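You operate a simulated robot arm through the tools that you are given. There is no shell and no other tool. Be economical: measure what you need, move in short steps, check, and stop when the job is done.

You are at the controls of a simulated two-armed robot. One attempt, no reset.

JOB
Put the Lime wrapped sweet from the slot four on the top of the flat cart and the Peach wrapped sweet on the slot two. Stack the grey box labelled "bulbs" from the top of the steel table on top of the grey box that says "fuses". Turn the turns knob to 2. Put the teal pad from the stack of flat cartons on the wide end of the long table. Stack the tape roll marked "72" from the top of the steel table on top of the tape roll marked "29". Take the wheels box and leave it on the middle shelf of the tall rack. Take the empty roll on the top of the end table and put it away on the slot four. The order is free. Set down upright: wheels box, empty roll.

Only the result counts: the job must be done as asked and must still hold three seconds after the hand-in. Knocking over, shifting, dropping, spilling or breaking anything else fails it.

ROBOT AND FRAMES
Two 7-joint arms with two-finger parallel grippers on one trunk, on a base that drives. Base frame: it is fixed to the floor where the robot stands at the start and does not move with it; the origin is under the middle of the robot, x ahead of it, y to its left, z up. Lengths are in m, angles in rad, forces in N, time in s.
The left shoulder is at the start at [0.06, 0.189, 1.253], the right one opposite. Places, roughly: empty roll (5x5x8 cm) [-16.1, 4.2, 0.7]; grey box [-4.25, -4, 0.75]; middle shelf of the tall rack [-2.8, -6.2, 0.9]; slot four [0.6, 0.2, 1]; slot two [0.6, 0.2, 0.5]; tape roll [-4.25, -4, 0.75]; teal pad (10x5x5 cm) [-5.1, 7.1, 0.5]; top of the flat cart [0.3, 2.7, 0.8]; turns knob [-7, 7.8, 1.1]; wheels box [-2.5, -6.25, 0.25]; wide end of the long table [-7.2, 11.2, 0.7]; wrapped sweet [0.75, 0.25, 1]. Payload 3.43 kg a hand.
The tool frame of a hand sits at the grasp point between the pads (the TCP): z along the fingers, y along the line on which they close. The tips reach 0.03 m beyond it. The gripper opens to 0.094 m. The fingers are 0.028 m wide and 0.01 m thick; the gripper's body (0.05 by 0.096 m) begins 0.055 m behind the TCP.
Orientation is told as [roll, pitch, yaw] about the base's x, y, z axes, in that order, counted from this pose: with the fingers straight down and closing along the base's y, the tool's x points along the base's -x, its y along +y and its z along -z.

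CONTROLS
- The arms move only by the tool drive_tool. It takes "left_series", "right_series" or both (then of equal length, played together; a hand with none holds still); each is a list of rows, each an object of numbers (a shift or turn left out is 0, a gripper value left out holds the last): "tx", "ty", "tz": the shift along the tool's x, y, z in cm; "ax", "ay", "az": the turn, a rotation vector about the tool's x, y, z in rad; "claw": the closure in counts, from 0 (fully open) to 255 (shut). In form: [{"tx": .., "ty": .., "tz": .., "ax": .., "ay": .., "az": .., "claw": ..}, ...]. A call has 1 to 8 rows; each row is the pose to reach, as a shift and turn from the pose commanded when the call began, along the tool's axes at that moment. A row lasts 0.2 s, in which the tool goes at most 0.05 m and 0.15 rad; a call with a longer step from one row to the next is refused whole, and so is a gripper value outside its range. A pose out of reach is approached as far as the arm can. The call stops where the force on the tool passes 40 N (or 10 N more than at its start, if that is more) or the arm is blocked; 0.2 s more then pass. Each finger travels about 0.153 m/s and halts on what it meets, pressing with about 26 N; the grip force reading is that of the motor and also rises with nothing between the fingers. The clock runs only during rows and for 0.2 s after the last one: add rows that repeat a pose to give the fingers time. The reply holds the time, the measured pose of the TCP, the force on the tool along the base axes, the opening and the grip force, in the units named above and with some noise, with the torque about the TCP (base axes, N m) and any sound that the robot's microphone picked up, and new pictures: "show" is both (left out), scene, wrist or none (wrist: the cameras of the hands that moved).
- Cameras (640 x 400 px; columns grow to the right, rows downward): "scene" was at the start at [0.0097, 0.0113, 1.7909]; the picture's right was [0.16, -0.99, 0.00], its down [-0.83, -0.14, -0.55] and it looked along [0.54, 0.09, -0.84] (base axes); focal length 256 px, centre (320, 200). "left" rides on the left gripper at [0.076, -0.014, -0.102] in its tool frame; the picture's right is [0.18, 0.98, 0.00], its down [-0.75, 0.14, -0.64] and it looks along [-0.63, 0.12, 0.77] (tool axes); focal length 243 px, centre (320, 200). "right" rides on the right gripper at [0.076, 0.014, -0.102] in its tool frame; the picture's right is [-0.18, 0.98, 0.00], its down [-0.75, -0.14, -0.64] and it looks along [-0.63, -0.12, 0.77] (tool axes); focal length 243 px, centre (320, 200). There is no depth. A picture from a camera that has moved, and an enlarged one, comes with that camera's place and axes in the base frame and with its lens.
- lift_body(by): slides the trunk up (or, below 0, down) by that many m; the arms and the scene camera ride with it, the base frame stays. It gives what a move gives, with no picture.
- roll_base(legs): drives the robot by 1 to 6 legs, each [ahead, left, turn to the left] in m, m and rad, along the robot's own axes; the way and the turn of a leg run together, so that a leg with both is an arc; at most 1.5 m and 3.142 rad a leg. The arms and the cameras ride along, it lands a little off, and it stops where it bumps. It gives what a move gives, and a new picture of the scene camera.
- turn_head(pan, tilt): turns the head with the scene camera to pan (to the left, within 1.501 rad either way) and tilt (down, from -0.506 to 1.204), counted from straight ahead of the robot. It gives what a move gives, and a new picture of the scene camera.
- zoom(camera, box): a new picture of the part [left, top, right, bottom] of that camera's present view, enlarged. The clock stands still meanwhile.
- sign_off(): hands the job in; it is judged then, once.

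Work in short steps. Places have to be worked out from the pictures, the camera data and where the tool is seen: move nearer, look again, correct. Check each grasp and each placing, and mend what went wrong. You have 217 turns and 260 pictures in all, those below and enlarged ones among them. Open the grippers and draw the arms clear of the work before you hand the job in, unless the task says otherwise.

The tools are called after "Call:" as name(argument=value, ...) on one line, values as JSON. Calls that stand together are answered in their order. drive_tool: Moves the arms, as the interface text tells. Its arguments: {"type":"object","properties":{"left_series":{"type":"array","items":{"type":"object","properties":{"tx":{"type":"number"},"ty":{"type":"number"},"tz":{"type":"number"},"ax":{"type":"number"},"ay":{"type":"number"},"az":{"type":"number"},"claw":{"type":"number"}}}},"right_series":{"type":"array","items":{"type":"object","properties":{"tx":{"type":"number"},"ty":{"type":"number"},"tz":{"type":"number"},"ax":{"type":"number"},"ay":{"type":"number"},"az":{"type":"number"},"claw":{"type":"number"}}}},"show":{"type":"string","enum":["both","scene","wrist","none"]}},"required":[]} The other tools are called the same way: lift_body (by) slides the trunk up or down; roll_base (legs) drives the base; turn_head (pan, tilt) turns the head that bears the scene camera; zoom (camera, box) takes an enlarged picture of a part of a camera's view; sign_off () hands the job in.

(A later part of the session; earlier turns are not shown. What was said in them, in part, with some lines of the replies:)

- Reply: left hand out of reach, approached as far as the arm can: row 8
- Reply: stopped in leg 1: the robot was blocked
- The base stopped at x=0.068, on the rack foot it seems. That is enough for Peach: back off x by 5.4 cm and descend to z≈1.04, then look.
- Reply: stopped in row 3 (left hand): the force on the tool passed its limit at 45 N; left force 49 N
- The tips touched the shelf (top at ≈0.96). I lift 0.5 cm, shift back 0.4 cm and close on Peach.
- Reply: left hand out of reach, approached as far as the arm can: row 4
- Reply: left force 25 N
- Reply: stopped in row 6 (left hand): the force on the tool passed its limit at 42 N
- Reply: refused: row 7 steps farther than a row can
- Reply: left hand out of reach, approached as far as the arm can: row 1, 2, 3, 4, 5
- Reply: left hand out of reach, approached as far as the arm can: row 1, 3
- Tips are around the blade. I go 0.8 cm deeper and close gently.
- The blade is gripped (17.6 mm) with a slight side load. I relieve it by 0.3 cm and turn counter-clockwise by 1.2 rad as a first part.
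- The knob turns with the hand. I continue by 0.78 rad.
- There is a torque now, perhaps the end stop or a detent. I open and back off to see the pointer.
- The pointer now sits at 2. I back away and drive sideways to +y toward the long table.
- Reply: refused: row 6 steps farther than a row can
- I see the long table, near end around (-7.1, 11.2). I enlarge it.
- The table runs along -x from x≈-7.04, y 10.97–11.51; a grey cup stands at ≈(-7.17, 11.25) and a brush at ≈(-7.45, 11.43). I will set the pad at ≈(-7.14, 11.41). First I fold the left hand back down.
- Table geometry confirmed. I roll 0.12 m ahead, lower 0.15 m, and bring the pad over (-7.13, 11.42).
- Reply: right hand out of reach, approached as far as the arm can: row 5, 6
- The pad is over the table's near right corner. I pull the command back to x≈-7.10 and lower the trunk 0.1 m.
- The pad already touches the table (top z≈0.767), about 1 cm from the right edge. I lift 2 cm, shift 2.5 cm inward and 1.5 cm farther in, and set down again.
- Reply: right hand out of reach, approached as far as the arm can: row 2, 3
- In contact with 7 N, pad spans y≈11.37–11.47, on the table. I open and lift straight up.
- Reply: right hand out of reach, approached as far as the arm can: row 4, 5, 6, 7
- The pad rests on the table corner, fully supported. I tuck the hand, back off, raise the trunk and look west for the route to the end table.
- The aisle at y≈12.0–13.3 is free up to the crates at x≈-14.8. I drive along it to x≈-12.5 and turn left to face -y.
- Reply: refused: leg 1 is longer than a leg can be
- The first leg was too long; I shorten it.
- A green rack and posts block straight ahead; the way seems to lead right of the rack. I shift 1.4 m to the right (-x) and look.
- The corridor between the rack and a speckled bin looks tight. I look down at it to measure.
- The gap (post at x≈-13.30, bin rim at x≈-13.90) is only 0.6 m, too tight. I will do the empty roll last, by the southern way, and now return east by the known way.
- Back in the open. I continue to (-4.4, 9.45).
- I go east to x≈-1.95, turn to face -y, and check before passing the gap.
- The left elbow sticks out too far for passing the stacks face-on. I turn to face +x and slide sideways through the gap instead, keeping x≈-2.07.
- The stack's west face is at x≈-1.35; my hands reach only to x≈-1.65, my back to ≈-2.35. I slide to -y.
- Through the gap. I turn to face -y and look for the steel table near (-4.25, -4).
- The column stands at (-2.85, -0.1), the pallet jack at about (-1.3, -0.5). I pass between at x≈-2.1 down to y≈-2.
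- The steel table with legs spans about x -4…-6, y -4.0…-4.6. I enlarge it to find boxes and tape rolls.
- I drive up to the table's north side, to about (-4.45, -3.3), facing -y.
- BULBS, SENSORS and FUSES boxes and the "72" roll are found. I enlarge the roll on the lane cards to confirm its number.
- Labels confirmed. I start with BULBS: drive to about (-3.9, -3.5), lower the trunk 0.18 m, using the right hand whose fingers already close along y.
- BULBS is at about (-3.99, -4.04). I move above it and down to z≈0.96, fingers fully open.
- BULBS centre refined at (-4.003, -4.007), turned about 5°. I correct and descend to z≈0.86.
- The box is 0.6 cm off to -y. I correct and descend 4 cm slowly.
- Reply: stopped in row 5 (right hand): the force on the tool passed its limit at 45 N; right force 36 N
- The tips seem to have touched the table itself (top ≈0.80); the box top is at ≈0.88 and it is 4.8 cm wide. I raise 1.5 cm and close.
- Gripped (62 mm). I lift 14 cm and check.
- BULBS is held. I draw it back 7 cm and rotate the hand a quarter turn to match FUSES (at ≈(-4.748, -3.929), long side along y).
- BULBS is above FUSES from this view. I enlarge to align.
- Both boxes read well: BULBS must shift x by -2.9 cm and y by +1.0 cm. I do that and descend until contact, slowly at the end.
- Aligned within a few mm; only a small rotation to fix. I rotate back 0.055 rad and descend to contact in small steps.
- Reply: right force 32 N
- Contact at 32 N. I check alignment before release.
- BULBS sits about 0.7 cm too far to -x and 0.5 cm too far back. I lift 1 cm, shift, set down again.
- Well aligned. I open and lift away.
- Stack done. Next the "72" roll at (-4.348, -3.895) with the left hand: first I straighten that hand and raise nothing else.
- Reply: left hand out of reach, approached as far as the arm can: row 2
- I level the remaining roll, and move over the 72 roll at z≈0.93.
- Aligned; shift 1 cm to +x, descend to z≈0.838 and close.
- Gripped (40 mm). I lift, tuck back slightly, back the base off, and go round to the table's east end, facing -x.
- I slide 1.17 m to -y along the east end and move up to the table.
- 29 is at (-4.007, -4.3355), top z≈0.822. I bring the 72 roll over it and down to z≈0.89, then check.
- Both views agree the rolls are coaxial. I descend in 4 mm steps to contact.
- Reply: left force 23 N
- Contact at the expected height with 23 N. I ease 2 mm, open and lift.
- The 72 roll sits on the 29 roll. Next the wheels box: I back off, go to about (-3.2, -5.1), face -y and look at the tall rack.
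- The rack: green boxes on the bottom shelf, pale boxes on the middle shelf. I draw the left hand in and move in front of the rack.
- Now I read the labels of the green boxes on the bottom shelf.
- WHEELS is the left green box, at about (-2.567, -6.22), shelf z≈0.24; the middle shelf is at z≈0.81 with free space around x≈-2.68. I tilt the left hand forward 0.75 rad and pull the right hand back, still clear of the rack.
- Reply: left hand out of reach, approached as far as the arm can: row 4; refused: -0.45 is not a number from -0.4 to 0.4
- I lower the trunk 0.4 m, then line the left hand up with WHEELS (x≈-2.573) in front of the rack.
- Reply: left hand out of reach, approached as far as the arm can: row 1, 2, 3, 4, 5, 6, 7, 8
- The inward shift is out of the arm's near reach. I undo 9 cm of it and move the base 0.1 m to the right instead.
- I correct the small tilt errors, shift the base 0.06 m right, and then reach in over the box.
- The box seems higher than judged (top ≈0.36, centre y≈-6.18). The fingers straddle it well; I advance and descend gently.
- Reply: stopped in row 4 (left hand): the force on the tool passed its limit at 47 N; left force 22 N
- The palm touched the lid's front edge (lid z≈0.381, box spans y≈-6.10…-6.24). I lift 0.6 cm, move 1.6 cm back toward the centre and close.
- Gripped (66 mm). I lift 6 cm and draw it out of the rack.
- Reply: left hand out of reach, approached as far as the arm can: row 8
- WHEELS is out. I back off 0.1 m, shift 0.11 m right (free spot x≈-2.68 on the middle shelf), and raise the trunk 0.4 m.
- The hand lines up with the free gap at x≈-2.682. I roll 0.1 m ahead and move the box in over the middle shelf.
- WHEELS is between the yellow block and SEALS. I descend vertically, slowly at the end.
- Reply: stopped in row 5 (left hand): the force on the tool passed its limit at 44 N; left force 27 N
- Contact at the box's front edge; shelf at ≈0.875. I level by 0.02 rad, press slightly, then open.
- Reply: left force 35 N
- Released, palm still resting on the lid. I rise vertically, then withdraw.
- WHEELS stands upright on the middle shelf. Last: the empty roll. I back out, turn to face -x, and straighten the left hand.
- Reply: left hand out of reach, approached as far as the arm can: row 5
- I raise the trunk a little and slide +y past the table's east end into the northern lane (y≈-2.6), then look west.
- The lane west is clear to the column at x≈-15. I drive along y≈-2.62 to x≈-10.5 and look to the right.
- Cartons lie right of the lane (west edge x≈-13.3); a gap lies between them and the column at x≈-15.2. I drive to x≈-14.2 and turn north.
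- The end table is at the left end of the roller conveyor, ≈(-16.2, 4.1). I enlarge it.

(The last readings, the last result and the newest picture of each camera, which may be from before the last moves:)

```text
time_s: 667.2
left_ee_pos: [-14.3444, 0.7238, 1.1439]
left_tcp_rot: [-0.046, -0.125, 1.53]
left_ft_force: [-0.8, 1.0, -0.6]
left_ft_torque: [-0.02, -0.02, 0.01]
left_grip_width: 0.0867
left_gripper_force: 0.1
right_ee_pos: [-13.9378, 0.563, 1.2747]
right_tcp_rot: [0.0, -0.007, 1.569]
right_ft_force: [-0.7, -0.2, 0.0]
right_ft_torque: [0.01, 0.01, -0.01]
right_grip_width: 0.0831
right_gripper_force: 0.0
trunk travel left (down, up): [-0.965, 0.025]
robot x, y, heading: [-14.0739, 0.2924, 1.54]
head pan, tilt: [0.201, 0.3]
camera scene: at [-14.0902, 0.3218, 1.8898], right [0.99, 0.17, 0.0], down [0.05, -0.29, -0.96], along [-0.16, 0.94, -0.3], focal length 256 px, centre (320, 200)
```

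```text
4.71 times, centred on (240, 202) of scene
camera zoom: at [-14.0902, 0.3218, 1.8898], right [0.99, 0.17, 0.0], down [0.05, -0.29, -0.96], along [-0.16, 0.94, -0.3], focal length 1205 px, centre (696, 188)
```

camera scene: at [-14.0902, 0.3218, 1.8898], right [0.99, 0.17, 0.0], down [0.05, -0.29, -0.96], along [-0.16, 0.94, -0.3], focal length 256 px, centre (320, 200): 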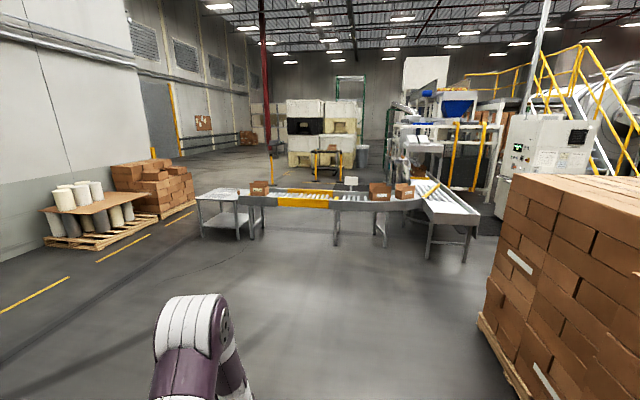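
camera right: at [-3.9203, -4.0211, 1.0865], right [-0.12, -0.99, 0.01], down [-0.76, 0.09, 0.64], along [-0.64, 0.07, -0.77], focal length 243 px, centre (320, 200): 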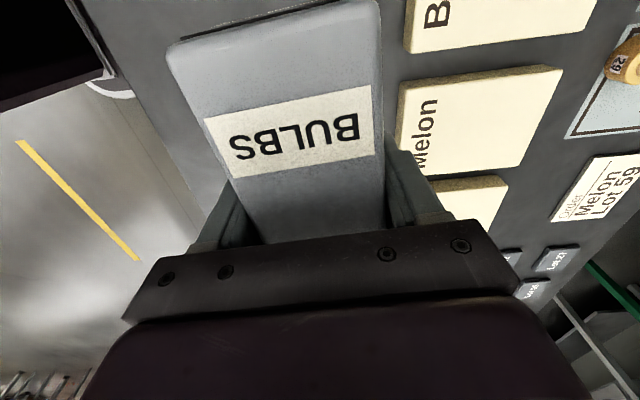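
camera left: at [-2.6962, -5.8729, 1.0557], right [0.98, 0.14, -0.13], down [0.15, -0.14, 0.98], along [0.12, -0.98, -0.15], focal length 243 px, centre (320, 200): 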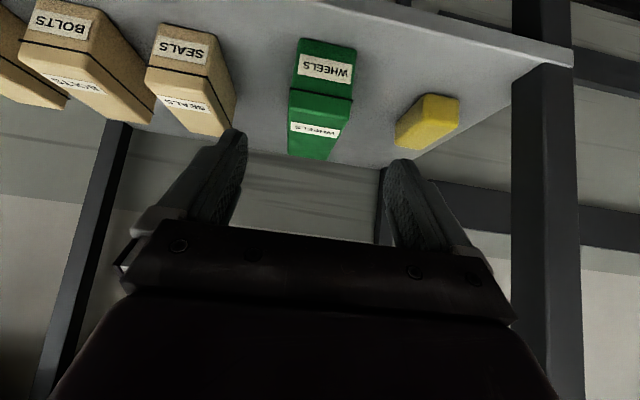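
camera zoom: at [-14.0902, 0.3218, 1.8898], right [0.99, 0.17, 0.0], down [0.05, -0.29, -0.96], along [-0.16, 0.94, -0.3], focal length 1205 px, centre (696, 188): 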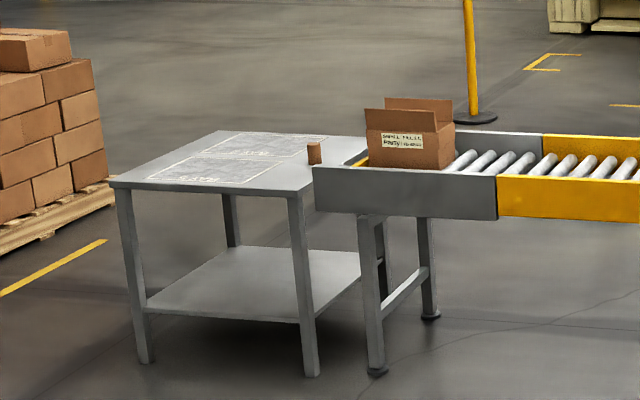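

The empty roll (small brown cylinder) stands at ≈(-16.08, 4.08) on the table. I drive up to its south side.

Call:
roll_base(legs=[[0, 0, 0.031], [0.92, 0.61, 0], [0.92, 0.61, 0], [0.92, 0.61, 0]])

Call:
turn_head(pan=0, tilt=0.7)

```text
time_s: 683.8
left_ee_pos: [-16.1667, 3.4959, 1.1449]
left_tcp_rot: [-0.044, -0.126, 1.537]
left_ft_force: [0.1, 0.4, 0.2]
left_ft_torque: [0.03, 0.03, 0.01]
left_grip_width: 0.0866
left_gripper_force: 0.1
right_ee_pos: [-15.7584, 3.3404, 1.2766]
right_tcp_rot: [0.001, -0.011, 1.58]
right_ft_force: [0.7, 0.6, 0.7]
right_ft_torque: [0.01, 0.02, 0.01]
right_grip_width: 0.083
right_gripper_force: 0.1
trunk travel left (down, up): [-0.965, 0.025]
robot x, y, heading: [-15.8894, 3.0669, 1.55]
head pan, tilt: [0.201, 0.3]
camera scene: at [-15.9074, 3.0975, 1.8898], right [0.98, 0.18, 0.0], down [0.05, -0.29, -0.96], along [-0.17, 0.94, -0.3], focal length 256 px, centre (320, 200)
```

scene: 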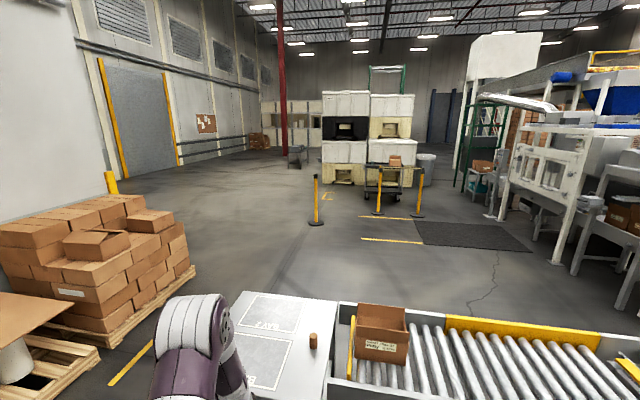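

```text
time_s: 684.7
left_ee_pos: [-16.1661, 3.4981, 1.1449]
left_tcp_rot: [-0.045, -0.126, 1.539]
left_ft_force: [0.6, -0.5, -0.5]
left_ft_torque: [0.01, -0.01, 0.03]
left_grip_width: 0.0865
left_gripper_force: 0.1
right_ee_pos: [-15.7579, 3.3416, 1.2752]
right_tcp_rot: [-0.001, -0.009, 1.579]
right_ft_force: [0.4, 0.1, -0.2]
right_ft_torque: [-0.04, 0.0, -0.01]
right_grip_width: 0.083
right_gripper_force: 0.1
trunk travel left (down, up): [-0.965, 0.025]
robot x, y, heading: [-15.892, 3.0665, 1.551]
head pan, tilt: [0.0, 0.7]
camera scene: at [-15.8898, 3.0919, 1.8537], right [1.0, -0.02, 0.0], down [-0.01, -0.64, -0.77], along [0.01, 0.77, -0.64], focal length 256 px, centre (320, 200)
```

scene: 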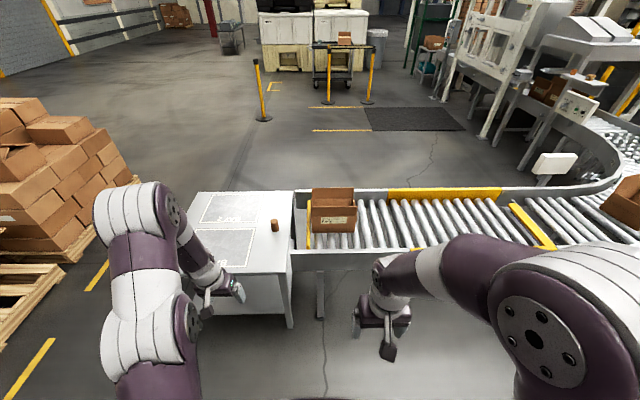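

The roll stands at ≈(-16.134, 4.169), table top z≈0.703, front edge y≈3.88. I lower the trunk 0.27 m and roll 0.45 m ahead, then tilt the left hand to 0.4 rad.

Call:
lift_body(by=-0.27)

Call:
roll_base(legs=[[0.45, 0, 0]])

Call:
drive_tool(left_series=[{"ax": -0.027, "ay": -0.137, "az": -0.015}, {"ax": -0.053, "ay": -0.274, "az": -0.029}])

```text
time_s: 687.4
left_ee_pos: [-16.1664, 3.4974, 0.8751]
left_tcp_rot: [-0.043, -0.126, 1.538]
left_ft_force: [0.7, 1.0, -0.3]
left_ft_torque: [-0.01, 0.02, -0.02]
left_grip_width: 0.0867
left_gripper_force: 0.0
right_ee_pos: [-15.7575, 3.3405, 1.0051]
right_tcp_rot: [0.0, -0.008, 1.58]
right_ft_force: [0.9, -0.3, -0.8]
right_ft_torque: [0.02, -0.04, 0.0]
right_grip_width: 0.083
right_gripper_force: 0.1
trunk travel left (down, up): [-0.695, 0.295]
robot x, y, heading: [-15.8895, 3.0675, 1.55]
head pan, tilt: [0.0, 0.7]
```

```text
time_s: 690.2
left_ee_pos: [-16.1585, 3.9518, 0.8749]
left_tcp_rot: [-0.045, -0.126, 1.541]
left_ft_force: [0.4, 0.0, 0.7]
left_ft_torque: [0.0, 0.01, -0.01]
left_grip_width: 0.0869
left_gripper_force: 0.1
right_ee_pos: [-15.7498, 3.7949, 1.0052]
right_tcp_rot: [0.0, -0.01, 1.581]
right_ft_force: [-0.5, 0.4, -1.2]
right_ft_torque: [-0.02, 0.01, -0.02]
right_grip_width: 0.0829
right_gripper_force: 0.0
trunk travel left (down, up): [-0.695, 0.295]
robot x, y, heading: [-15.883, 3.5215, 1.555]
head pan, tilt: [0.0, 0.7]
camera scene: at [-15.881, 3.5455, 1.5837], right [1.0, -0.02, 0.0], down [-0.01, -0.64, -0.76], along [0.01, 0.76, -0.64], focal length 256 px, centre (320, 200)
```

scene: 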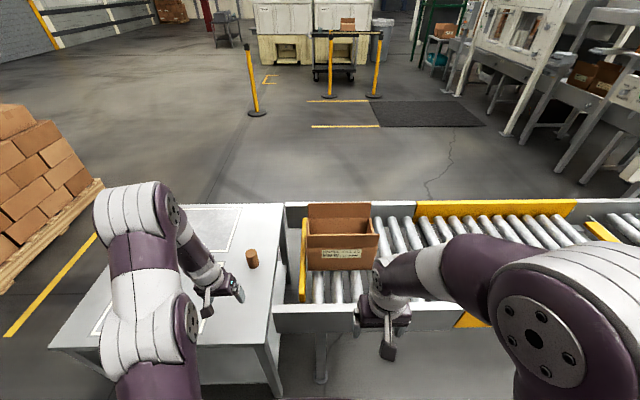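

```text
time_s: 690.8
left_ee_pos: [-16.1604, 3.9536, 0.8803]
left_tcp_rot: [-0.006, -0.364, 1.572]
left_ft_force: [0.3, -0.4, -0.6]
left_ft_torque: [-0.03, -0.01, -0.01]
left_grip_width: 0.0868
left_gripper_force: 0.1
left hand out of reach, approached as far as the arm can: row 2
right_ee_pos: [-15.7487, 3.7931, 1.0048]
right_tcp_rot: [0.0, -0.01, 1.579]
right_ft_force: [-0.6, -0.3, -0.5]
right_ft_torque: [0.01, 0.03, 0.05]
right_grip_width: 0.083
right_gripper_force: 0.0
trunk travel left (down, up): [-0.695, 0.295]
robot x, y, heading: [-15.8808, 3.5223, 1.548]
head pan, tilt: [0.0, 0.7]
camera scene: at [-15.88, 3.5424, 1.5836], right [1.0, -0.02, 0.0], down [-0.01, -0.64, -0.77], along [0.01, 0.77, -0.64], focal length 256 px, centre (320, 200)
camera left: at [-16.1456, 3.8467, 0.948], right [-0.98, -0.17, -0.07], down [-0.15, 0.48, 0.87], along [-0.11, 0.86, -0.49], focal length 243 px, centre (320, 200)
```

scene: 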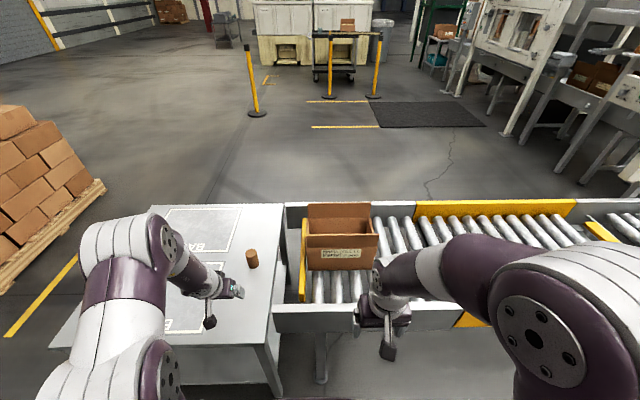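
left: 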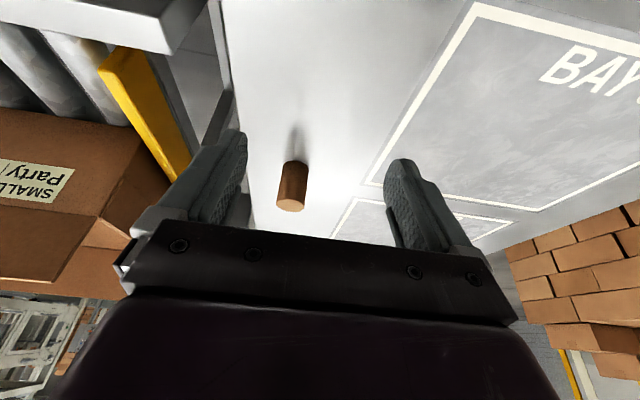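

The roll is refined at (-16.143, 4.165). I bring the open fingers to just above and before it.

Call:
drive_tool(left_series=[{"tx": -3.7, "ty": -0.5, "tz": 2, "claw": 0}, {"tx": -7.4, "ty": -1, "tz": 4}, {"tx": -11.1, "ty": -1.55, "tz": 6}, {"tx": -14.9, "ty": -1.55, "tz": 7.9}], show="wrist")

```text
time_s: 691.8
left_ee_pos: [-16.1457, 4.1212, 0.8615]
left_tcp_rot: [-0.002, -0.397, 1.577]
left_ft_force: [-0.5, 0.1, 0.4]
left_ft_torque: [-0.02, -0.01, -0.01]
left_grip_width: 0.094
left_gripper_force: 0.0
right_ee_pos: [-15.7499, 3.7956, 1.0052]
right_tcp_rot: [0.001, -0.008, 1.582]
right_ft_force: [-0.1, -0.7, -0.8]
right_ft_torque: [0.0, -0.01, -0.02]
right_grip_width: 0.0828
right_gripper_force: 0.1
trunk travel left (down, up): [-0.695, 0.295]
robot x, y, heading: [-15.8785, 3.5143, 1.551]
head pan, tilt: [0.0, 0.7]
camera left: at [-16.1306, 4.0121, 0.9249], right [-0.98, -0.18, -0.07], down [-0.14, 0.45, 0.88], along [-0.12, 0.88, -0.46], focal length 243 px, centre (320, 200)
```

left: 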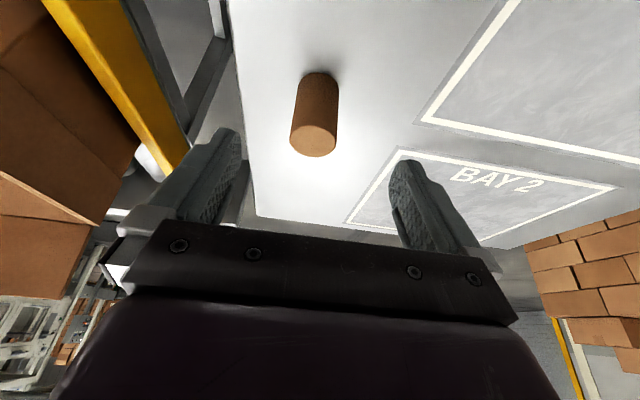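

Aligned. I move down along the tool axis around the roll.

Call:
drive_tool(left_series=[{"tz": 4, "tx": -0.1, "ty": -0.3}, {"tz": 8, "tx": -0.2, "ty": -0.3}, {"tz": 10.5, "tx": -0.3, "ty": -0.3}, {"tz": 12.2, "tx": -0.36, "ty": -0.3}], show="wrist")

```text
time_s: 692.8
left_ee_pos: [-16.1429, 4.1712, 0.7516]
left_tcp_rot: [-0.001, -0.396, 1.579]
left_ft_force: [-0.4, 0.6, -0.2]
left_ft_torque: [0.04, -0.01, -0.01]
left_grip_width: 0.094
left_gripper_force: 0.0
right_ee_pos: [-15.7501, 3.7967, 1.0053]
right_tcp_rot: [0.0, -0.008, 1.583]
right_ft_force: [0.1, -0.3, 0.2]
right_ft_torque: [0.01, 0.0, 0.01]
right_grip_width: 0.0831
right_gripper_force: 0.1
trunk travel left (down, up): [-0.695, 0.295]
robot x, y, heading: [-15.882, 3.5183, 1.548]
head pan, tilt: [0.0, 0.7]
camera left: at [-16.1283, 4.0617, 0.8145], right [-0.98, -0.18, -0.07], down [-0.14, 0.45, 0.88], along [-0.12, 0.88, -0.46], focal length 243 px, centre (320, 200)
```

left: 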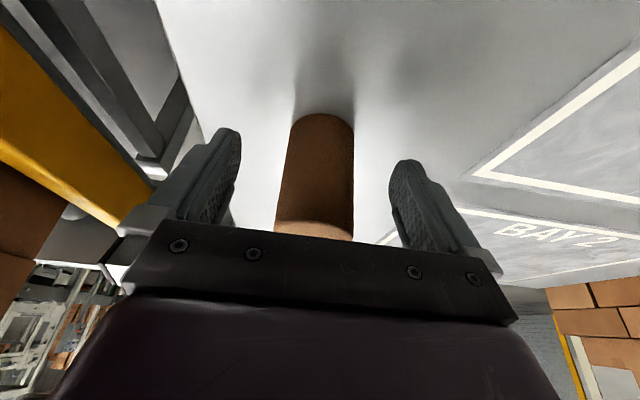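

The roll stands between the fingers. I close gently.

Call:
drive_tool(left_series=[{"claw": 80}, {"claw": 150}, {"claw": 255}, {"claw": 255}, {"claw": 255}], show="none")

Call:
drive_tool(left_series=[{"tx": -1.2, "tz": -2.8}, {"tx": -2.7, "tz": -6.4}, {"tx": -4.3, "tz": -10.1}, {"tx": -5.8, "tz": -13.8}])

```text
time_s: 694.0
left_ee_pos: [-16.1414, 4.1701, 0.7506]
left_tcp_rot: [0.0, -0.398, 1.578]
left_ft_force: [0.6, -0.2, 0.3]
left_ft_torque: [-0.04, -0.01, 0.02]
left_grip_width: 0.0444
left_gripper_force: 26.3
right_ee_pos: [-15.7478, 3.7953, 1.0044]
right_tcp_rot: [-0.001, -0.01, 1.582]
right_ft_force: [0.4, -0.4, 0.9]
right_ft_torque: [0.02, 0.0, 0.02]
right_grip_width: 0.0829
right_gripper_force: 0.0
trunk travel left (down, up): [-0.695, 0.295]
robot x, y, heading: [-15.8811, 3.5206, 1.553]
head pan, tilt: [0.0, 0.7]
```

```text
time_s: 695.0
left_ee_pos: [-16.1425, 4.1716, 0.9013]
left_tcp_rot: [0.0, -0.397, 1.576]
left_ft_force: [-0.3, -0.3, -0.1]
left_ft_torque: [-0.02, 0.02, -0.01]
left_grip_width: 0.0447
left_gripper_force: 26.4
right_ee_pos: [-15.7502, 3.7935, 1.0062]
right_tcp_rot: [0.0, -0.01, 1.579]
right_ft_force: [-0.3, 0.5, -0.1]
right_ft_torque: [0.02, -0.02, 0.01]
right_grip_width: 0.0828
right_gripper_force: 0.1
trunk travel left (down, up): [-0.695, 0.295]
robot x, y, heading: [-15.8785, 3.519, 1.554]
head pan, tilt: [0.0, 0.7]
camera scene: at [-15.8806, 3.5441, 1.5836], right [1.0, -0.02, 0.0], down [-0.01, -0.64, -0.77], along [0.01, 0.77, -0.64], focal length 256 px, centre (320, 200)
camera left: at [-16.1278, 4.0621, 0.9643], right [-0.98, -0.18, -0.07], down [-0.14, 0.45, 0.88], along [-0.12, 0.88, -0.46], focal length 243 px, centre (320, 200)
```

scene: 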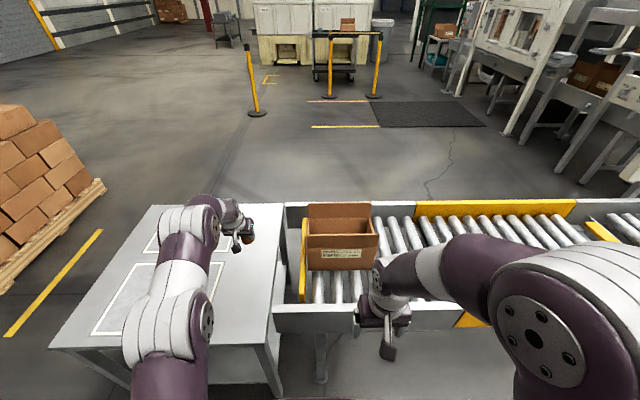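
left: 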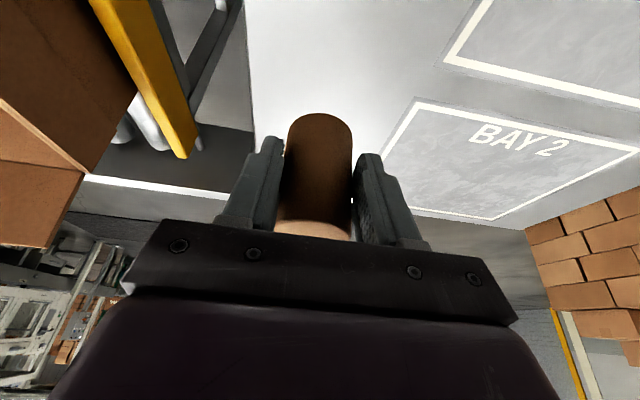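

The roll is held. I draw the hand back 12 cm, back off the base and raise the trunk.

Call:
drive_tool(left_series=[{"tx": 3.7, "tz": -1.5}, {"tx": 7.4, "tz": -3.1}, {"tx": 11, "tz": -4.7}], show="none")

Call:
roll_base(legs=[[-0.6, 0, 0]])

Call:
lift_body(by=0.27)

```text
time_s: 695.8
left_ee_pos: [-16.1415, 4.0512, 0.901]
left_tcp_rot: [0.001, -0.399, 1.578]
left_ft_force: [-0.6, -0.7, -1.2]
left_ft_torque: [0.0, -0.03, 0.02]
left_grip_width: 0.0444
left_gripper_force: 25.5
right_ee_pos: [-15.7495, 3.7944, 1.007]
right_tcp_rot: [0.001, -0.011, 1.582]
right_ft_force: [0.4, -0.1, -0.1]
right_ft_torque: [0.02, -0.01, 0.06]
right_grip_width: 0.083
right_gripper_force: 0.1
trunk travel left (down, up): [-0.695, 0.295]
robot x, y, heading: [-15.8768, 3.519, 1.552]
head pan, tilt: [0.0, 0.7]
```

```text
time_s: 699.1
left_ee_pos: [-16.1538, 3.4556, 0.9002]
left_tcp_rot: [0.0, -0.398, 1.586]
left_ft_force: [-0.2, -0.5, -0.8]
left_ft_torque: [0.02, 0.02, 0.04]
left_grip_width: 0.0446
left_gripper_force: 26.1
right_ee_pos: [-15.7596, 3.2012, 1.0063]
right_tcp_rot: [0.001, -0.007, 1.587]
right_ft_force: [-0.3, -0.4, -0.1]
right_ft_torque: [-0.03, -0.04, 0.02]
right_grip_width: 0.0829
right_gripper_force: 0.0
trunk travel left (down, up): [-0.695, 0.295]
robot x, y, heading: [-15.8924, 2.9258, 1.563]
head pan, tilt: [0.0, 0.7]
camera scene: at [-15.8898, 2.9501, 1.5837], right [1.0, -0.01, 0.0], down [-0.01, -0.64, -0.76], along [0.01, 0.76, -0.64], focal length 256 px, centre (320, 200)
```

scene: 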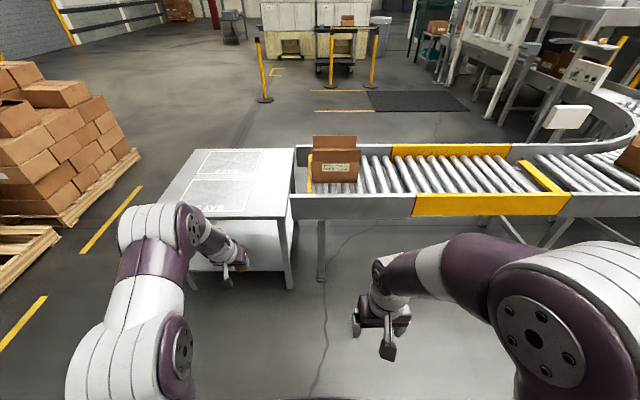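

```text
time_s: 701.9
left_ee_pos: [-16.1527, 3.4555, 1.1701]
left_tcp_rot: [-0.001, -0.4, 1.583]
left_ft_force: [0.3, 0.1, -1.1]
left_ft_torque: [0.0, 0.03, 0.01]
left_grip_width: 0.0444
left_gripper_force: 25.8
right_ee_pos: [-15.7597, 3.2012, 1.2752]
right_tcp_rot: [-0.001, -0.008, 1.588]
right_ft_force: [-0.1, 0.2, -0.5]
right_ft_torque: [-0.01, 0.0, -0.02]
right_grip_width: 0.0828
right_gripper_force: 0.0
trunk travel left (down, up): [-0.965, 0.025]
robot x, y, heading: [-15.8907, 2.9244, 1.556]
head pan, tilt: [0.0, 0.7]
```

I retrace the path in reverse to (-14.1, -2.5), then face east.

Call:
roll_base(legs=[[-0.9, -0.61, 0], [-0.9, -0.61, 0], [-0.87, -0.61, 0], [-1.4, 0, 0], [-1.4, 0, 0], [0, 0, -1.556]])

Call:
turn_head(pan=0, tilt=0.3)

```text
time_s: 734.7
left_ee_pos: [-13.5716, -2.2861, 1.1694]
left_tcp_rot: [-0.002, -0.399, 0.029]
left_ft_force: [-0.3, -0.6, -0.4]
left_ft_torque: [0.0, 0.02, -0.01]
left_grip_width: 0.0444
left_gripper_force: 25.6
right_ee_pos: [-13.8221, -2.6819, 1.2755]
right_tcp_rot: [0.0, -0.009, 0.031]
right_ft_force: [0.4, 0.1, 0.2]
right_ft_torque: [0.01, -0.01, -0.02]
right_grip_width: 0.0828
right_gripper_force: 0.1
trunk travel left (down, up): [-0.965, 0.025]
robot x, y, heading: [-14.0976, -2.5589, 0.008]
head pan, tilt: [0.0, 0.7]
camera scene: at [-14.0729, -2.5568, 1.8537], right [0.0, -1.0, 0.0], down [-0.64, 0.0, -0.76], along [0.76, 0.0, -0.64], focal length 256 px, centre (320, 200)
```

scene: 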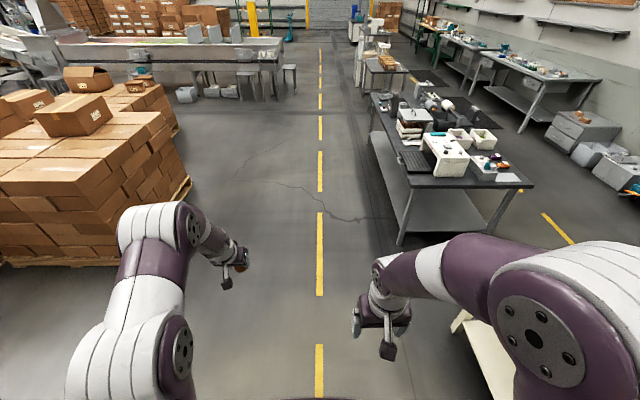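

```text
time_s: 735.6
left_ee_pos: [-13.5725, -2.2875, 1.1707]
left_tcp_rot: [0.0, -0.398, 0.028]
left_ft_force: [1.1, 0.7, 0.0]
left_ft_torque: [-0.01, -0.04, -0.02]
left_grip_width: 0.0443
left_gripper_force: 25.6
right_ee_pos: [-13.8208, -2.6823, 1.2747]
right_tcp_rot: [0.001, -0.01, 0.03]
right_ft_force: [1.3, 0.4, -0.6]
right_ft_torque: [0.02, 0.01, -0.01]
right_grip_width: 0.0829
right_gripper_force: 0.1
trunk travel left (down, up): [-0.965, 0.025]
robot x, y, heading: [-14.0967, -2.5565, 0.001]
head pan, tilt: [0.0, 0.3]
camera scene: at [-14.0645, -2.5571, 1.8897], right [0.0, -1.0, 0.0], down [-0.3, 0.0, -0.95], along [0.95, 0.0, -0.3], focal length 256 px, centre (320, 200)
```

scene: 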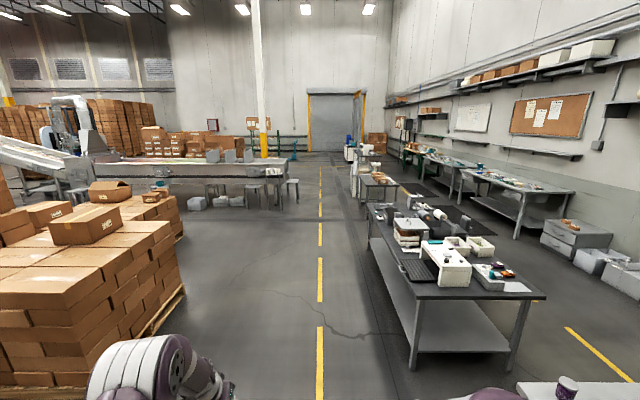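

The eastward lane is clear. I drive 9 m along it.

Call:
roll_base(legs=[[1.5, 0, 0], [1.5, 0, 0], [1.5, 0, 0], [1.5, 0, 0], [1.5, 0, 0], [1.5, 0, 0]])

```text
time_s: 777.8
left_ee_pos: [-4.6597, -2.2008, 1.1709]
left_tcp_rot: [0.0, -0.399, 0.087]
left_ft_force: [-0.4, 0.5, -0.1]
left_ft_torque: [0.03, 0.02, 0.02]
left_grip_width: 0.0446
left_gripper_force: 26.3
right_ee_pos: [-4.8855, -2.6107, 1.2753]
right_tcp_rot: [0.0, -0.009, 0.089]
right_ft_force: [-0.4, 0.6, 0.6]
right_ft_torque: [0.0, -0.01, 0.0]
right_grip_width: 0.0828
right_gripper_force: 0.0
trunk travel left (down, up): [-0.965, 0.025]
robot x, y, heading: [-5.1737, -2.5003, 0.06]
head pan, tilt: [0.0, 0.3]
camera scene: at [-5.1364, -2.5, 1.8898], right [0.06, -1.0, 0.0], down [-0.29, -0.02, -0.96], along [0.95, 0.06, -0.3], focal length 256 px, centre (320, 200)
```

scene: 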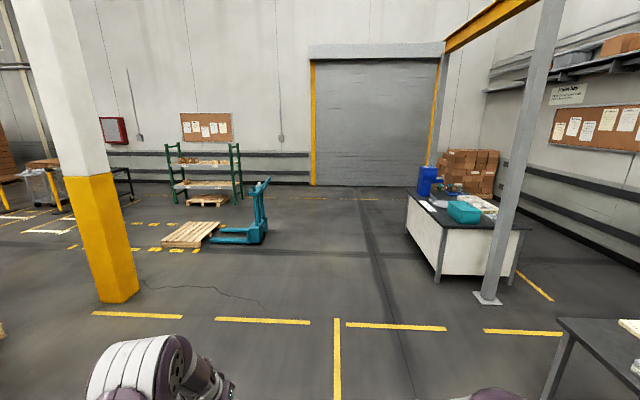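

The way to the rack leads north between the column (-2.85, -0.1) and the pallet jack (x > -1.65), as I came. I go to x≈-2.17 and slide +y, facing east.

Call:
roll_base(legs=[[0, 0, -0.06], [1.5, 0, 0], [1.5, 0, 0]])

Call:
turn_head(pan=0.9, tilt=0.5)

```text
time_s: 792.8
left_ee_pos: [-1.6233, -2.3049, 1.1706]
left_tcp_rot: [0.001, -0.398, -0.01]
left_ft_force: [-0.6, -0.1, -0.8]
left_ft_torque: [0.02, 0.0, 0.0]
left_grip_width: 0.0449
left_gripper_force: 25.4
right_ee_pos: [-1.8865, -2.692, 1.2752]
right_tcp_rot: [-0.001, -0.008, -0.007]
right_ft_force: [-0.4, 0.1, -0.1]
right_ft_torque: [-0.03, 0.0, 0.0]
right_grip_width: 0.0827
right_gripper_force: 0.1
trunk travel left (down, up): [-0.965, 0.025]
robot x, y, heading: [-2.1578, -2.556, -0.033]
head pan, tilt: [0.0, 0.3]
camera scene: at [-2.1255, -2.5564, 1.8898], right [-0.03, -1.0, 0.0], down [-0.3, 0.01, -0.96], along [0.95, -0.03, -0.3], focal length 256 px, centre (320, 200)
```

scene: 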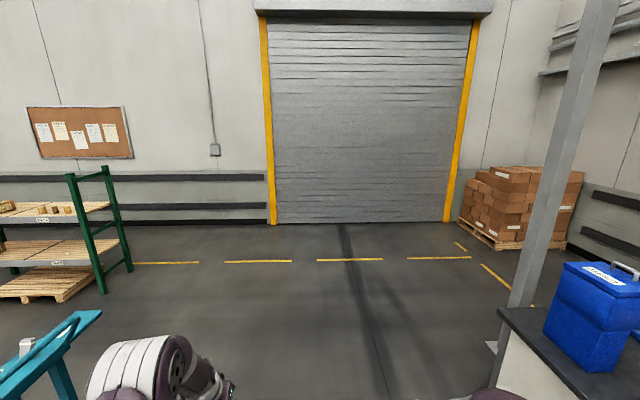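

```text
time_s: 794.0
left_ee_pos: [-1.6221, -2.3055, 1.1709]
left_tcp_rot: [0.001, -0.399, -0.011]
left_ft_force: [-0.4, 0.3, -0.8]
left_ft_torque: [0.0, 0.03, -0.01]
left_grip_width: 0.0443
left_gripper_force: 26.1
right_ee_pos: [-1.8849, -2.6922, 1.2745]
right_tcp_rot: [-0.001, -0.009, -0.008]
right_ft_force: [-0.5, 0.3, 0.7]
right_ft_torque: [0.03, -0.06, -0.02]
right_grip_width: 0.0827
right_gripper_force: 0.1
trunk travel left (down, up): [-0.965, 0.025]
robot x, y, heading: [-2.1576, -2.5525, -0.034]
head pan, tilt: [0.901, 0.499]
camera scene: at [-2.1593, -2.484, 1.8714], right [0.76, -0.65, 0.0], down [-0.31, -0.36, -0.88], along [0.57, 0.67, -0.48], focal length 256 px, centre (320, 200)
```

scene: 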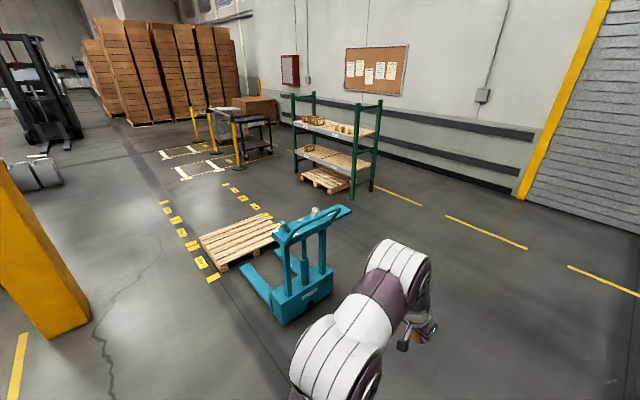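

The area south-east of the jack is open. I go east along y≈-2.55 to x≈-0.3, then slide north in front of the rack, facing it.

Call:
roll_base(legs=[[0, 0, 0.034], [1.0, 0, 0], [0.82, 0, 0], [0, 1.4, 0], [0, 1.27, 0]])

Call:
turn_head(pan=0.2, tilt=0.85)

```text
time_s: 816.2
left_ee_pos: [0.1548, 0.4135, 1.1699]
left_tcp_rot: [0.002, -0.398, 0.027]
left_ft_force: [0.1, 0.4, -1.2]
left_ft_torque: [-0.01, 0.06, -0.02]
left_grip_width: 0.0444
left_gripper_force: 26.2
right_ee_pos: [-0.095, 0.0176, 1.2759]
right_tcp_rot: [-0.002, -0.009, 0.031]
right_ft_force: [0.2, -0.5, -1.3]
right_ft_torque: [0.01, 0.0, 0.02]
right_grip_width: 0.083
right_gripper_force: 0.1
trunk travel left (down, up): [-0.965, 0.025]
robot x, y, heading: [-0.3752, 0.1482, 0.003]
head pan, tilt: [0.901, 0.499]
camera scene: at [-0.3748, 0.2144, 1.8714], right [0.79, -0.62, 0.0], down [-0.3, -0.38, -0.88], along [0.54, 0.69, -0.48], focal length 256 px, centre (320, 200)
```

scene: 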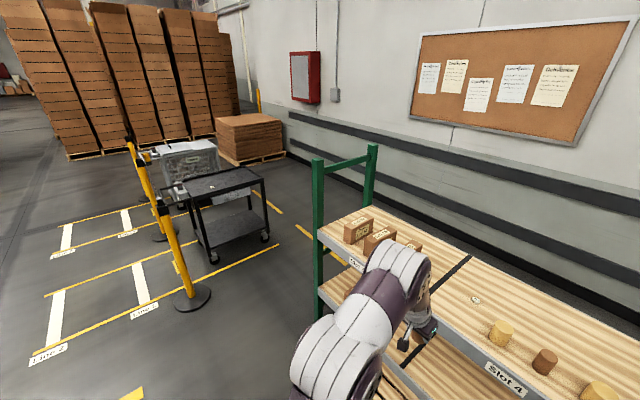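

```text
time_s: 817.3
left_ee_pos: [0.1532, 0.4141, 1.1707]
left_tcp_rot: [0.0, -0.398, 0.027]
left_ft_force: [-0.6, 0.0, 1.0]
left_ft_torque: [-0.02, 0.03, 0.0]
left_grip_width: 0.0446
left_gripper_force: 25.9
right_ee_pos: [-0.0944, 0.0179, 1.2762]
right_tcp_rot: [0.002, -0.008, 0.032]
right_ft_force: [0.1, 0.2, 0.7]
right_ft_torque: [-0.01, -0.01, 0.0]
right_grip_width: 0.0827
right_gripper_force: 0.0
trunk travel left (down, up): [-0.965, 0.025]
robot x, y, heading: [-0.3709, 0.1423, -0.002]
head pan, tilt: [0.201, 0.85]
camera scene: at [-0.3546, 0.1594, 1.8414], right [0.2, -0.98, 0.0], down [-0.74, -0.15, -0.66], along [0.65, 0.13, -0.75], focal length 256 px, centre (320, 200)
```

scene: 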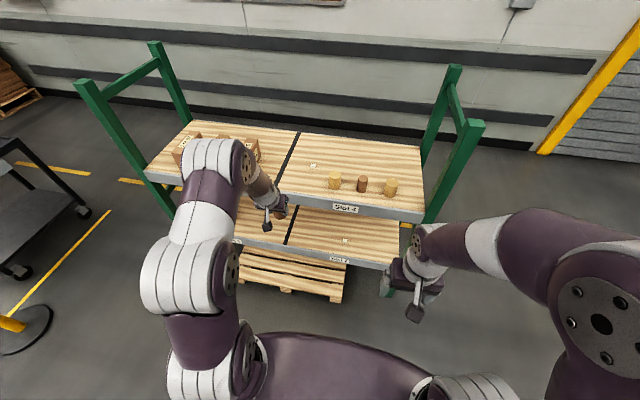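

The spot (0.50, 0.40) in slot four is free (left of the yellow roll, in front of Plum). I roll 0.32 m ahead.

Call:
roll_base(legs=[[0.32, 0, 0]])

Call:
zoom(camera="left", box=[0, 0, 640, 400])

```text
time_s: 819.4
left_ee_pos: [0.4764, 0.4148, 1.1715]
left_tcp_rot: [-0.001, -0.4, 0.028]
left_ft_force: [-0.2, -1.2, -0.3]
left_ft_torque: [0.02, 0.02, 0.0]
left_grip_width: 0.0445
left_gripper_force: 26.4
right_ee_pos: [0.2264, 0.0175, 1.276]
right_tcp_rot: [0.0, -0.01, 0.032]
right_ft_force: [0.1, 0.2, 0.5]
right_ft_torque: [0.01, 0.0, 0.01]
right_grip_width: 0.0828
right_gripper_force: 0.0
trunk travel left (down, up): [-0.965, 0.025]
robot x, y, heading: [-0.0454, 0.1488, 0.005]
head pan, tilt: [0.201, 0.85]
camera scene: at [-0.0342, 0.1605, 1.8414], right [0.2, -0.98, 0.0], down [-0.73, -0.15, -0.66], along [0.65, 0.13, -0.75], focal length 256 px, centre (320, 200)
```

scene: 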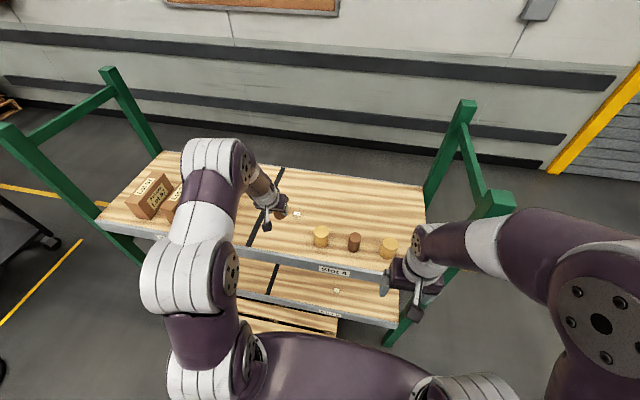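

```text
1.00 times, centred on (320, 200) of left (not enlarged: the box is as wide or as high as the picture)
camera zoom: at [0.3662, 0.3985, 1.235], right [-0.2, 0.98, -0.07], down [0.44, 0.15, 0.88], along [0.88, 0.14, -0.46], focal length 243 px, centre (320, 200)
```

zoom: 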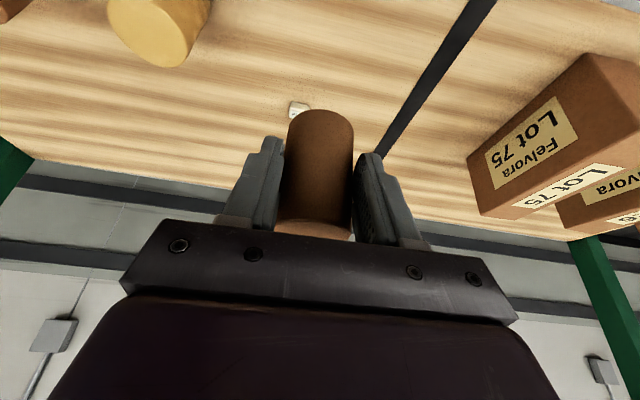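

Divider at y≈0.54, Plum at (0.625, 0.40): my spot is clear. I go 2 cm further and descend, slowing near the shelf.

Call:
drive_tool(left_series=[{"tx": -1.84, "tz": 0.78}, {"tx": -0.1, "tz": 4.9}, {"tx": 1.66, "tz": 9.07}, {"tx": 3.2, "tz": 12.75}, {"tx": 3.8, "tz": 14.1}, {"tx": 4.07, "tz": 14.8}])

```text
time_s: 820.8
left_ee_pos: [0.4973, 0.415, 1.0177]
left_tcp_rot: [0.001, -0.4, 0.029]
left_ft_force: [-0.1, -0.6, 1.4]
left_ft_torque: [0.03, -0.04, 0.02]
left_grip_width: 0.0444
left_gripper_force: 26.1
right_ee_pos: [0.2283, 0.0184, 1.2757]
right_tcp_rot: [0.0, -0.01, 0.032]
right_ft_force: [-0.2, -0.3, 0.8]
right_ft_torque: [0.0, 0.0, -0.01]
right_grip_width: 0.0828
right_gripper_force: 0.1
trunk travel left (down, up): [-0.965, 0.025]
robot x, y, heading: [-0.0477, 0.1422, 0.009]
head pan, tilt: [0.201, 0.85]
camera scene: at [-0.0317, 0.1603, 1.8415], right [0.2, -0.98, 0.0], down [-0.74, -0.15, -0.66], along [0.65, 0.13, -0.75], focal length 256 px, centre (320, 200)
camera left: at [0.3874, 0.3985, 1.0811], right [-0.2, 0.98, -0.07], down [0.44, 0.15, 0.88], along [0.88, 0.14, -0.46], focal length 243 px, centre (320, 200)
```

scene: 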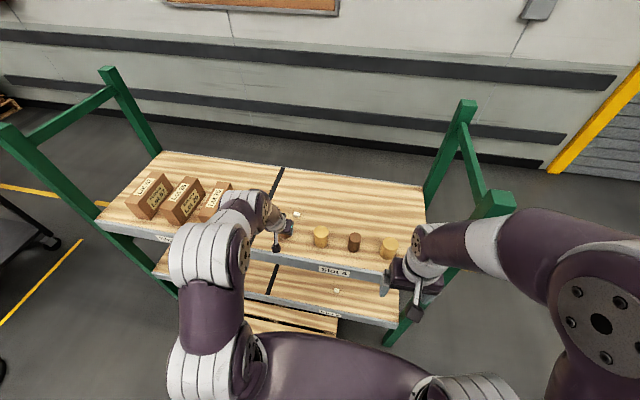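
left: 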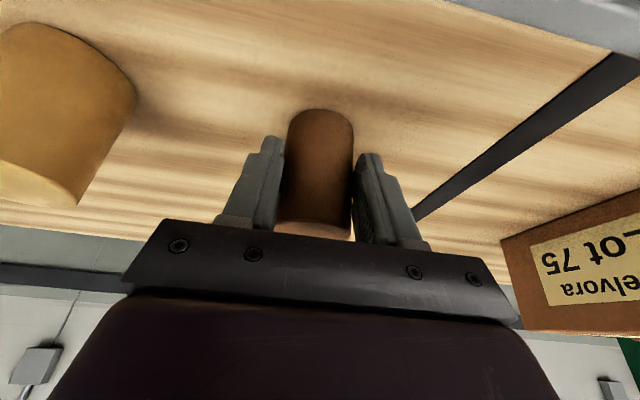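

Almost down, with room on both sides. I descend in 3 mm steps to contact.

Call:
drive_tool(left_series=[{"tx": 0.12, "tz": 0.28}, {"tx": 0.23, "tz": 0.55}, {"tx": 0.35, "tz": 0.83}, {"tx": 0.47, "tz": 1.1}, {"tx": 0.58, "tz": 1.38}], show="none")

```text
time_s: 822.0
left_ee_pos: [0.4961, 0.4147, 1.0052]
left_tcp_rot: [0.001, -0.405, 0.028]
left_ft_force: [-3.4, 3.7, 26.2]
left_ft_torque: [0.13, -0.59, 0.05]
left_grip_width: 0.0448
left_gripper_force: 26.2
right_ee_pos: [0.226, 0.0182, 1.2761]
right_tcp_rot: [0.0, -0.012, 0.031]
right_ft_force: [-0.1, -0.1, -0.4]
right_ft_torque: [0.01, 0.01, -0.02]
right_grip_width: 0.0829
right_gripper_force: 0.0
trunk travel left (down, up): [-0.965, 0.025]
robot x, y, heading: [-0.0469, 0.1442, 0.009]
head pan, tilt: [0.201, 0.85]
```

Contact. I ease 1 mm, open, and withdraw along the tool axis.

Call:
drive_tool(left_series=[{"tx": -0.05, "tz": -0.12}, {"tx": -0.05, "tz": -0.12, "claw": 130}, {"tx": -0.05, "tz": -0.12, "claw": 60}, {"tx": -0.05, "tz": -0.12, "claw": 20}, {"tx": -0.05, "tz": -0.12}, {"tx": -0.05, "tz": -4}, {"tx": -0.05, "tz": -8}, {"tx": -0.05, "tz": -12}])

```text
time_s: 823.8
left_ee_pos: [0.4502, 0.4135, 1.1149]
left_tcp_rot: [-0.001, -0.399, 0.027]
left_ft_force: [-1.0, 0.3, 0.1]
left_ft_torque: [0.04, -0.01, 0.01]
left_grip_width: 0.0867
left_gripper_force: 0.0
right_ee_pos: [0.2283, 0.017, 1.2751]
right_tcp_rot: [0.0, -0.01, 0.032]
right_ft_force: [0.5, -0.3, 0.7]
right_ft_torque: [0.03, 0.0, -0.02]
right_grip_width: 0.0827
right_gripper_force: 0.0
trunk travel left (down, up): [-0.965, 0.025]
robot x, y, heading: [-0.0482, 0.1445, 0.007]
head pan, tilt: [0.201, 0.85]
camera scene: at [-0.032, 0.1602, 1.8413], right [0.2, -0.98, 0.0], down [-0.74, -0.15, -0.66], along [0.65, 0.13, -0.75], focal length 256 px, centre (320, 200)
camera left: at [0.3405, 0.3971, 1.1777], right [-0.2, 0.98, -0.07], down [0.44, 0.15, 0.88], along [0.88, 0.14, -0.46], focal length 243 px, centre (320, 200)
```

scene: 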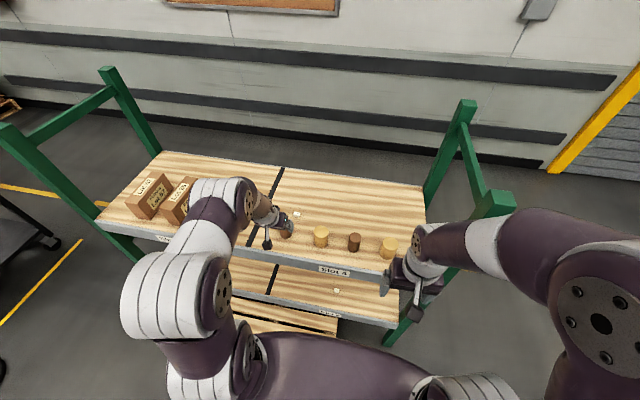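
left: 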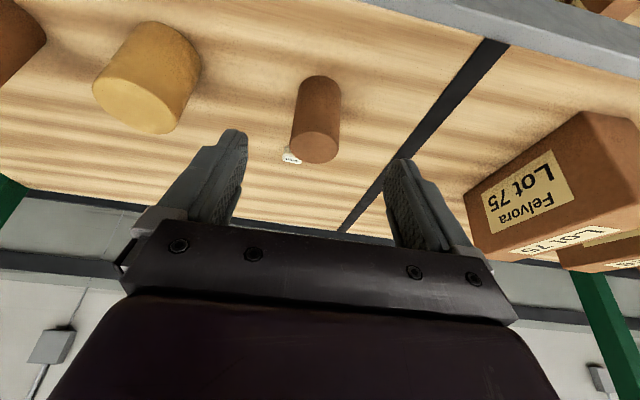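

The empty roll stands upright in slot four. I back away from the rack so both arms are clear, and check once more.

Call:
roll_base(legs=[[-0.35, 0, 0]])

Call:
zoom(camera="scene", box=[200, 110, 440, 280])

Call:
turn_head(pan=1.2, tilt=0.35)

Call:
zoom(camera="scene", box=[240, 150, 420, 250])

```text
time_s: 826.0
left_ee_pos: [0.1094, 0.4135, 1.1121]
left_tcp_rot: [0.0, -0.395, 0.03]
left_ft_force: [0.0, -0.5, -0.4]
left_ft_torque: [0.02, 0.02, 0.04]
left_grip_width: 0.0867
left_gripper_force: 0.1
right_ee_pos: [-0.1139, 0.0184, 1.2746]
right_tcp_rot: [0.0, -0.008, 0.03]
right_ft_force: [-0.1, -0.3, 0.2]
right_ft_torque: [-0.02, 0.02, 0.0]
right_grip_width: 0.0831
right_gripper_force: 0.1
trunk travel left (down, up): [-0.965, 0.025]
robot x, y, heading: [-0.3915, 0.1408, 0.004]
head pan, tilt: [0.201, 0.85]
camera scene: at [-0.3724, 0.1593, 1.8413], right [0.2, -0.98, 0.0], down [-0.74, -0.15, -0.66], along [0.64, 0.13, -0.75], focal length 256 px, centre (320, 200)
```

scene: 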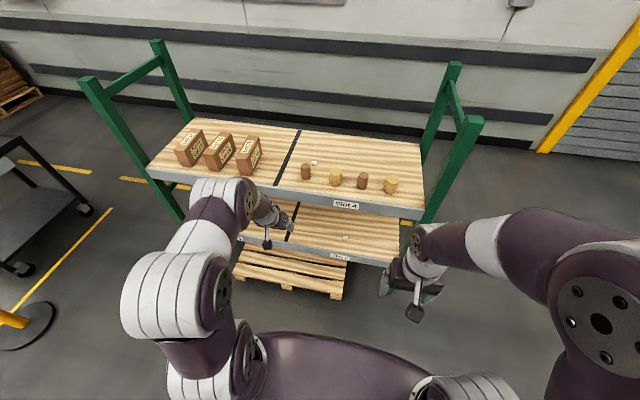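

```text
2.35 times, centred on (320, 195) of scene
camera zoom: at [-0.3724, 0.1593, 1.8413], right [0.2, -0.98, 0.0], down [-0.74, -0.15, -0.66], along [0.64, 0.13, -0.75], focal length 603 px, centre (320, 212)
```

zoom: 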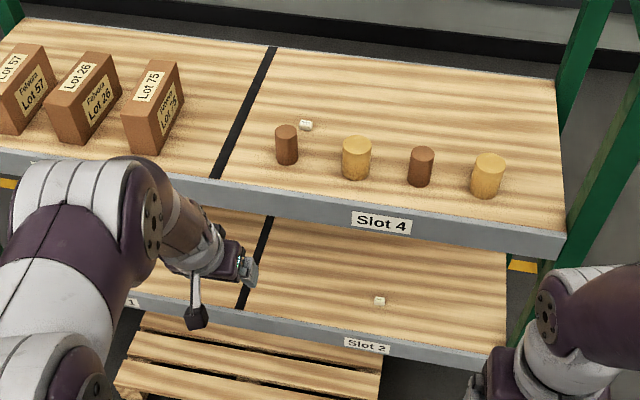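

```text
time_s: 827.3
left_ee_pos: [0.1069, 0.4132, 1.113]
left_tcp_rot: [-0.001, -0.397, 0.029]
left_ft_force: [0.5, 0.3, 0.4]
left_ft_torque: [0.02, 0.03, 0.0]
left_grip_width: 0.0864
left_gripper_force: 0.1
right_ee_pos: [-0.1162, 0.0183, 1.2753]
right_tcp_rot: [-0.001, -0.009, 0.031]
right_ft_force: [-0.5, -0.3, 0.6]
right_ft_torque: [0.05, -0.03, 0.01]
right_grip_width: 0.0827
right_gripper_force: 0.0
trunk travel left (down, up): [-0.965, 0.025]
robot x, y, heading: [-0.3898, 0.1425, 0.001]
head pan, tilt: [1.201, 0.351]
camera scene: at [-0.4183, 0.2303, 1.885], right [0.93, -0.36, 0.0], down [-0.12, -0.32, -0.94], along [0.34, 0.88, -0.34], focal length 256 px, centre (320, 200)
```

scene: 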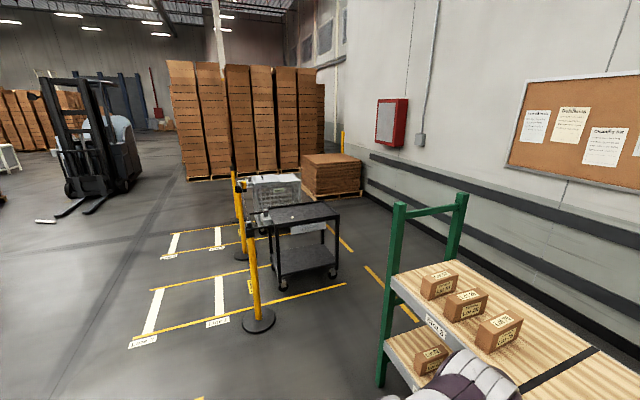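

```text
3.56 times, centred on (330, 200) of scene
camera zoom: at [-0.4183, 0.2303, 1.885], right [0.93, -0.36, 0.0], down [-0.12, -0.32, -0.94], along [0.34, 0.88, -0.34], focal length 911 px, centre (284, 200)
```

zoom: 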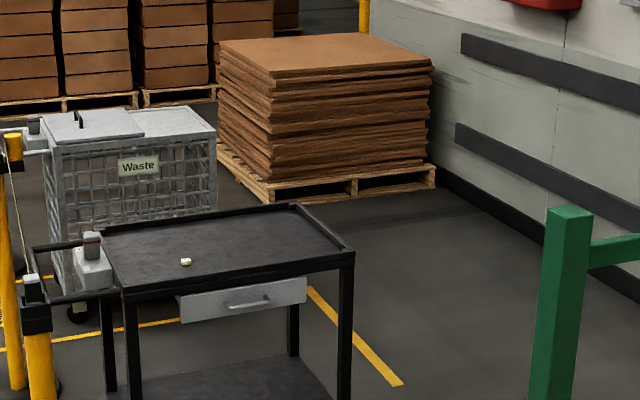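

Slot four, slot two and the cart all look as asked. Both hands are open and clear of the work, so I hand the job in.

Call:
sign_off()

```text
The job is handed in.
```

I did all seven parts of the job and handed it in. I looked at each result after letting go. The shelf slots and the cart I checked again right before the hand-in.

- **Lime sweet:** on top of the flat cart.
- **Peach sweet:** on slot two.
- **Bulbs box:** stacked on the fuses box, well aligned.
- **Turns knob:** pointing at 2. It started at 5.
- **Teal pad:** on the near end of the long table, close to its right-hand corner and about 1 cm from that edge. I took that end to be the wide end because it matches the place you gave; the table's two ends look the same width.
- **Tape roll "72":** stacked on tape roll "29".
- **Wheels box:** upright on the middle shelf of the tall rack.
- **Empty roll:** upright in slot four.

Near the start the base bumped something at the foot of the slot rack, most likely the floor pallet, and stopped. I could not see that it had moved.
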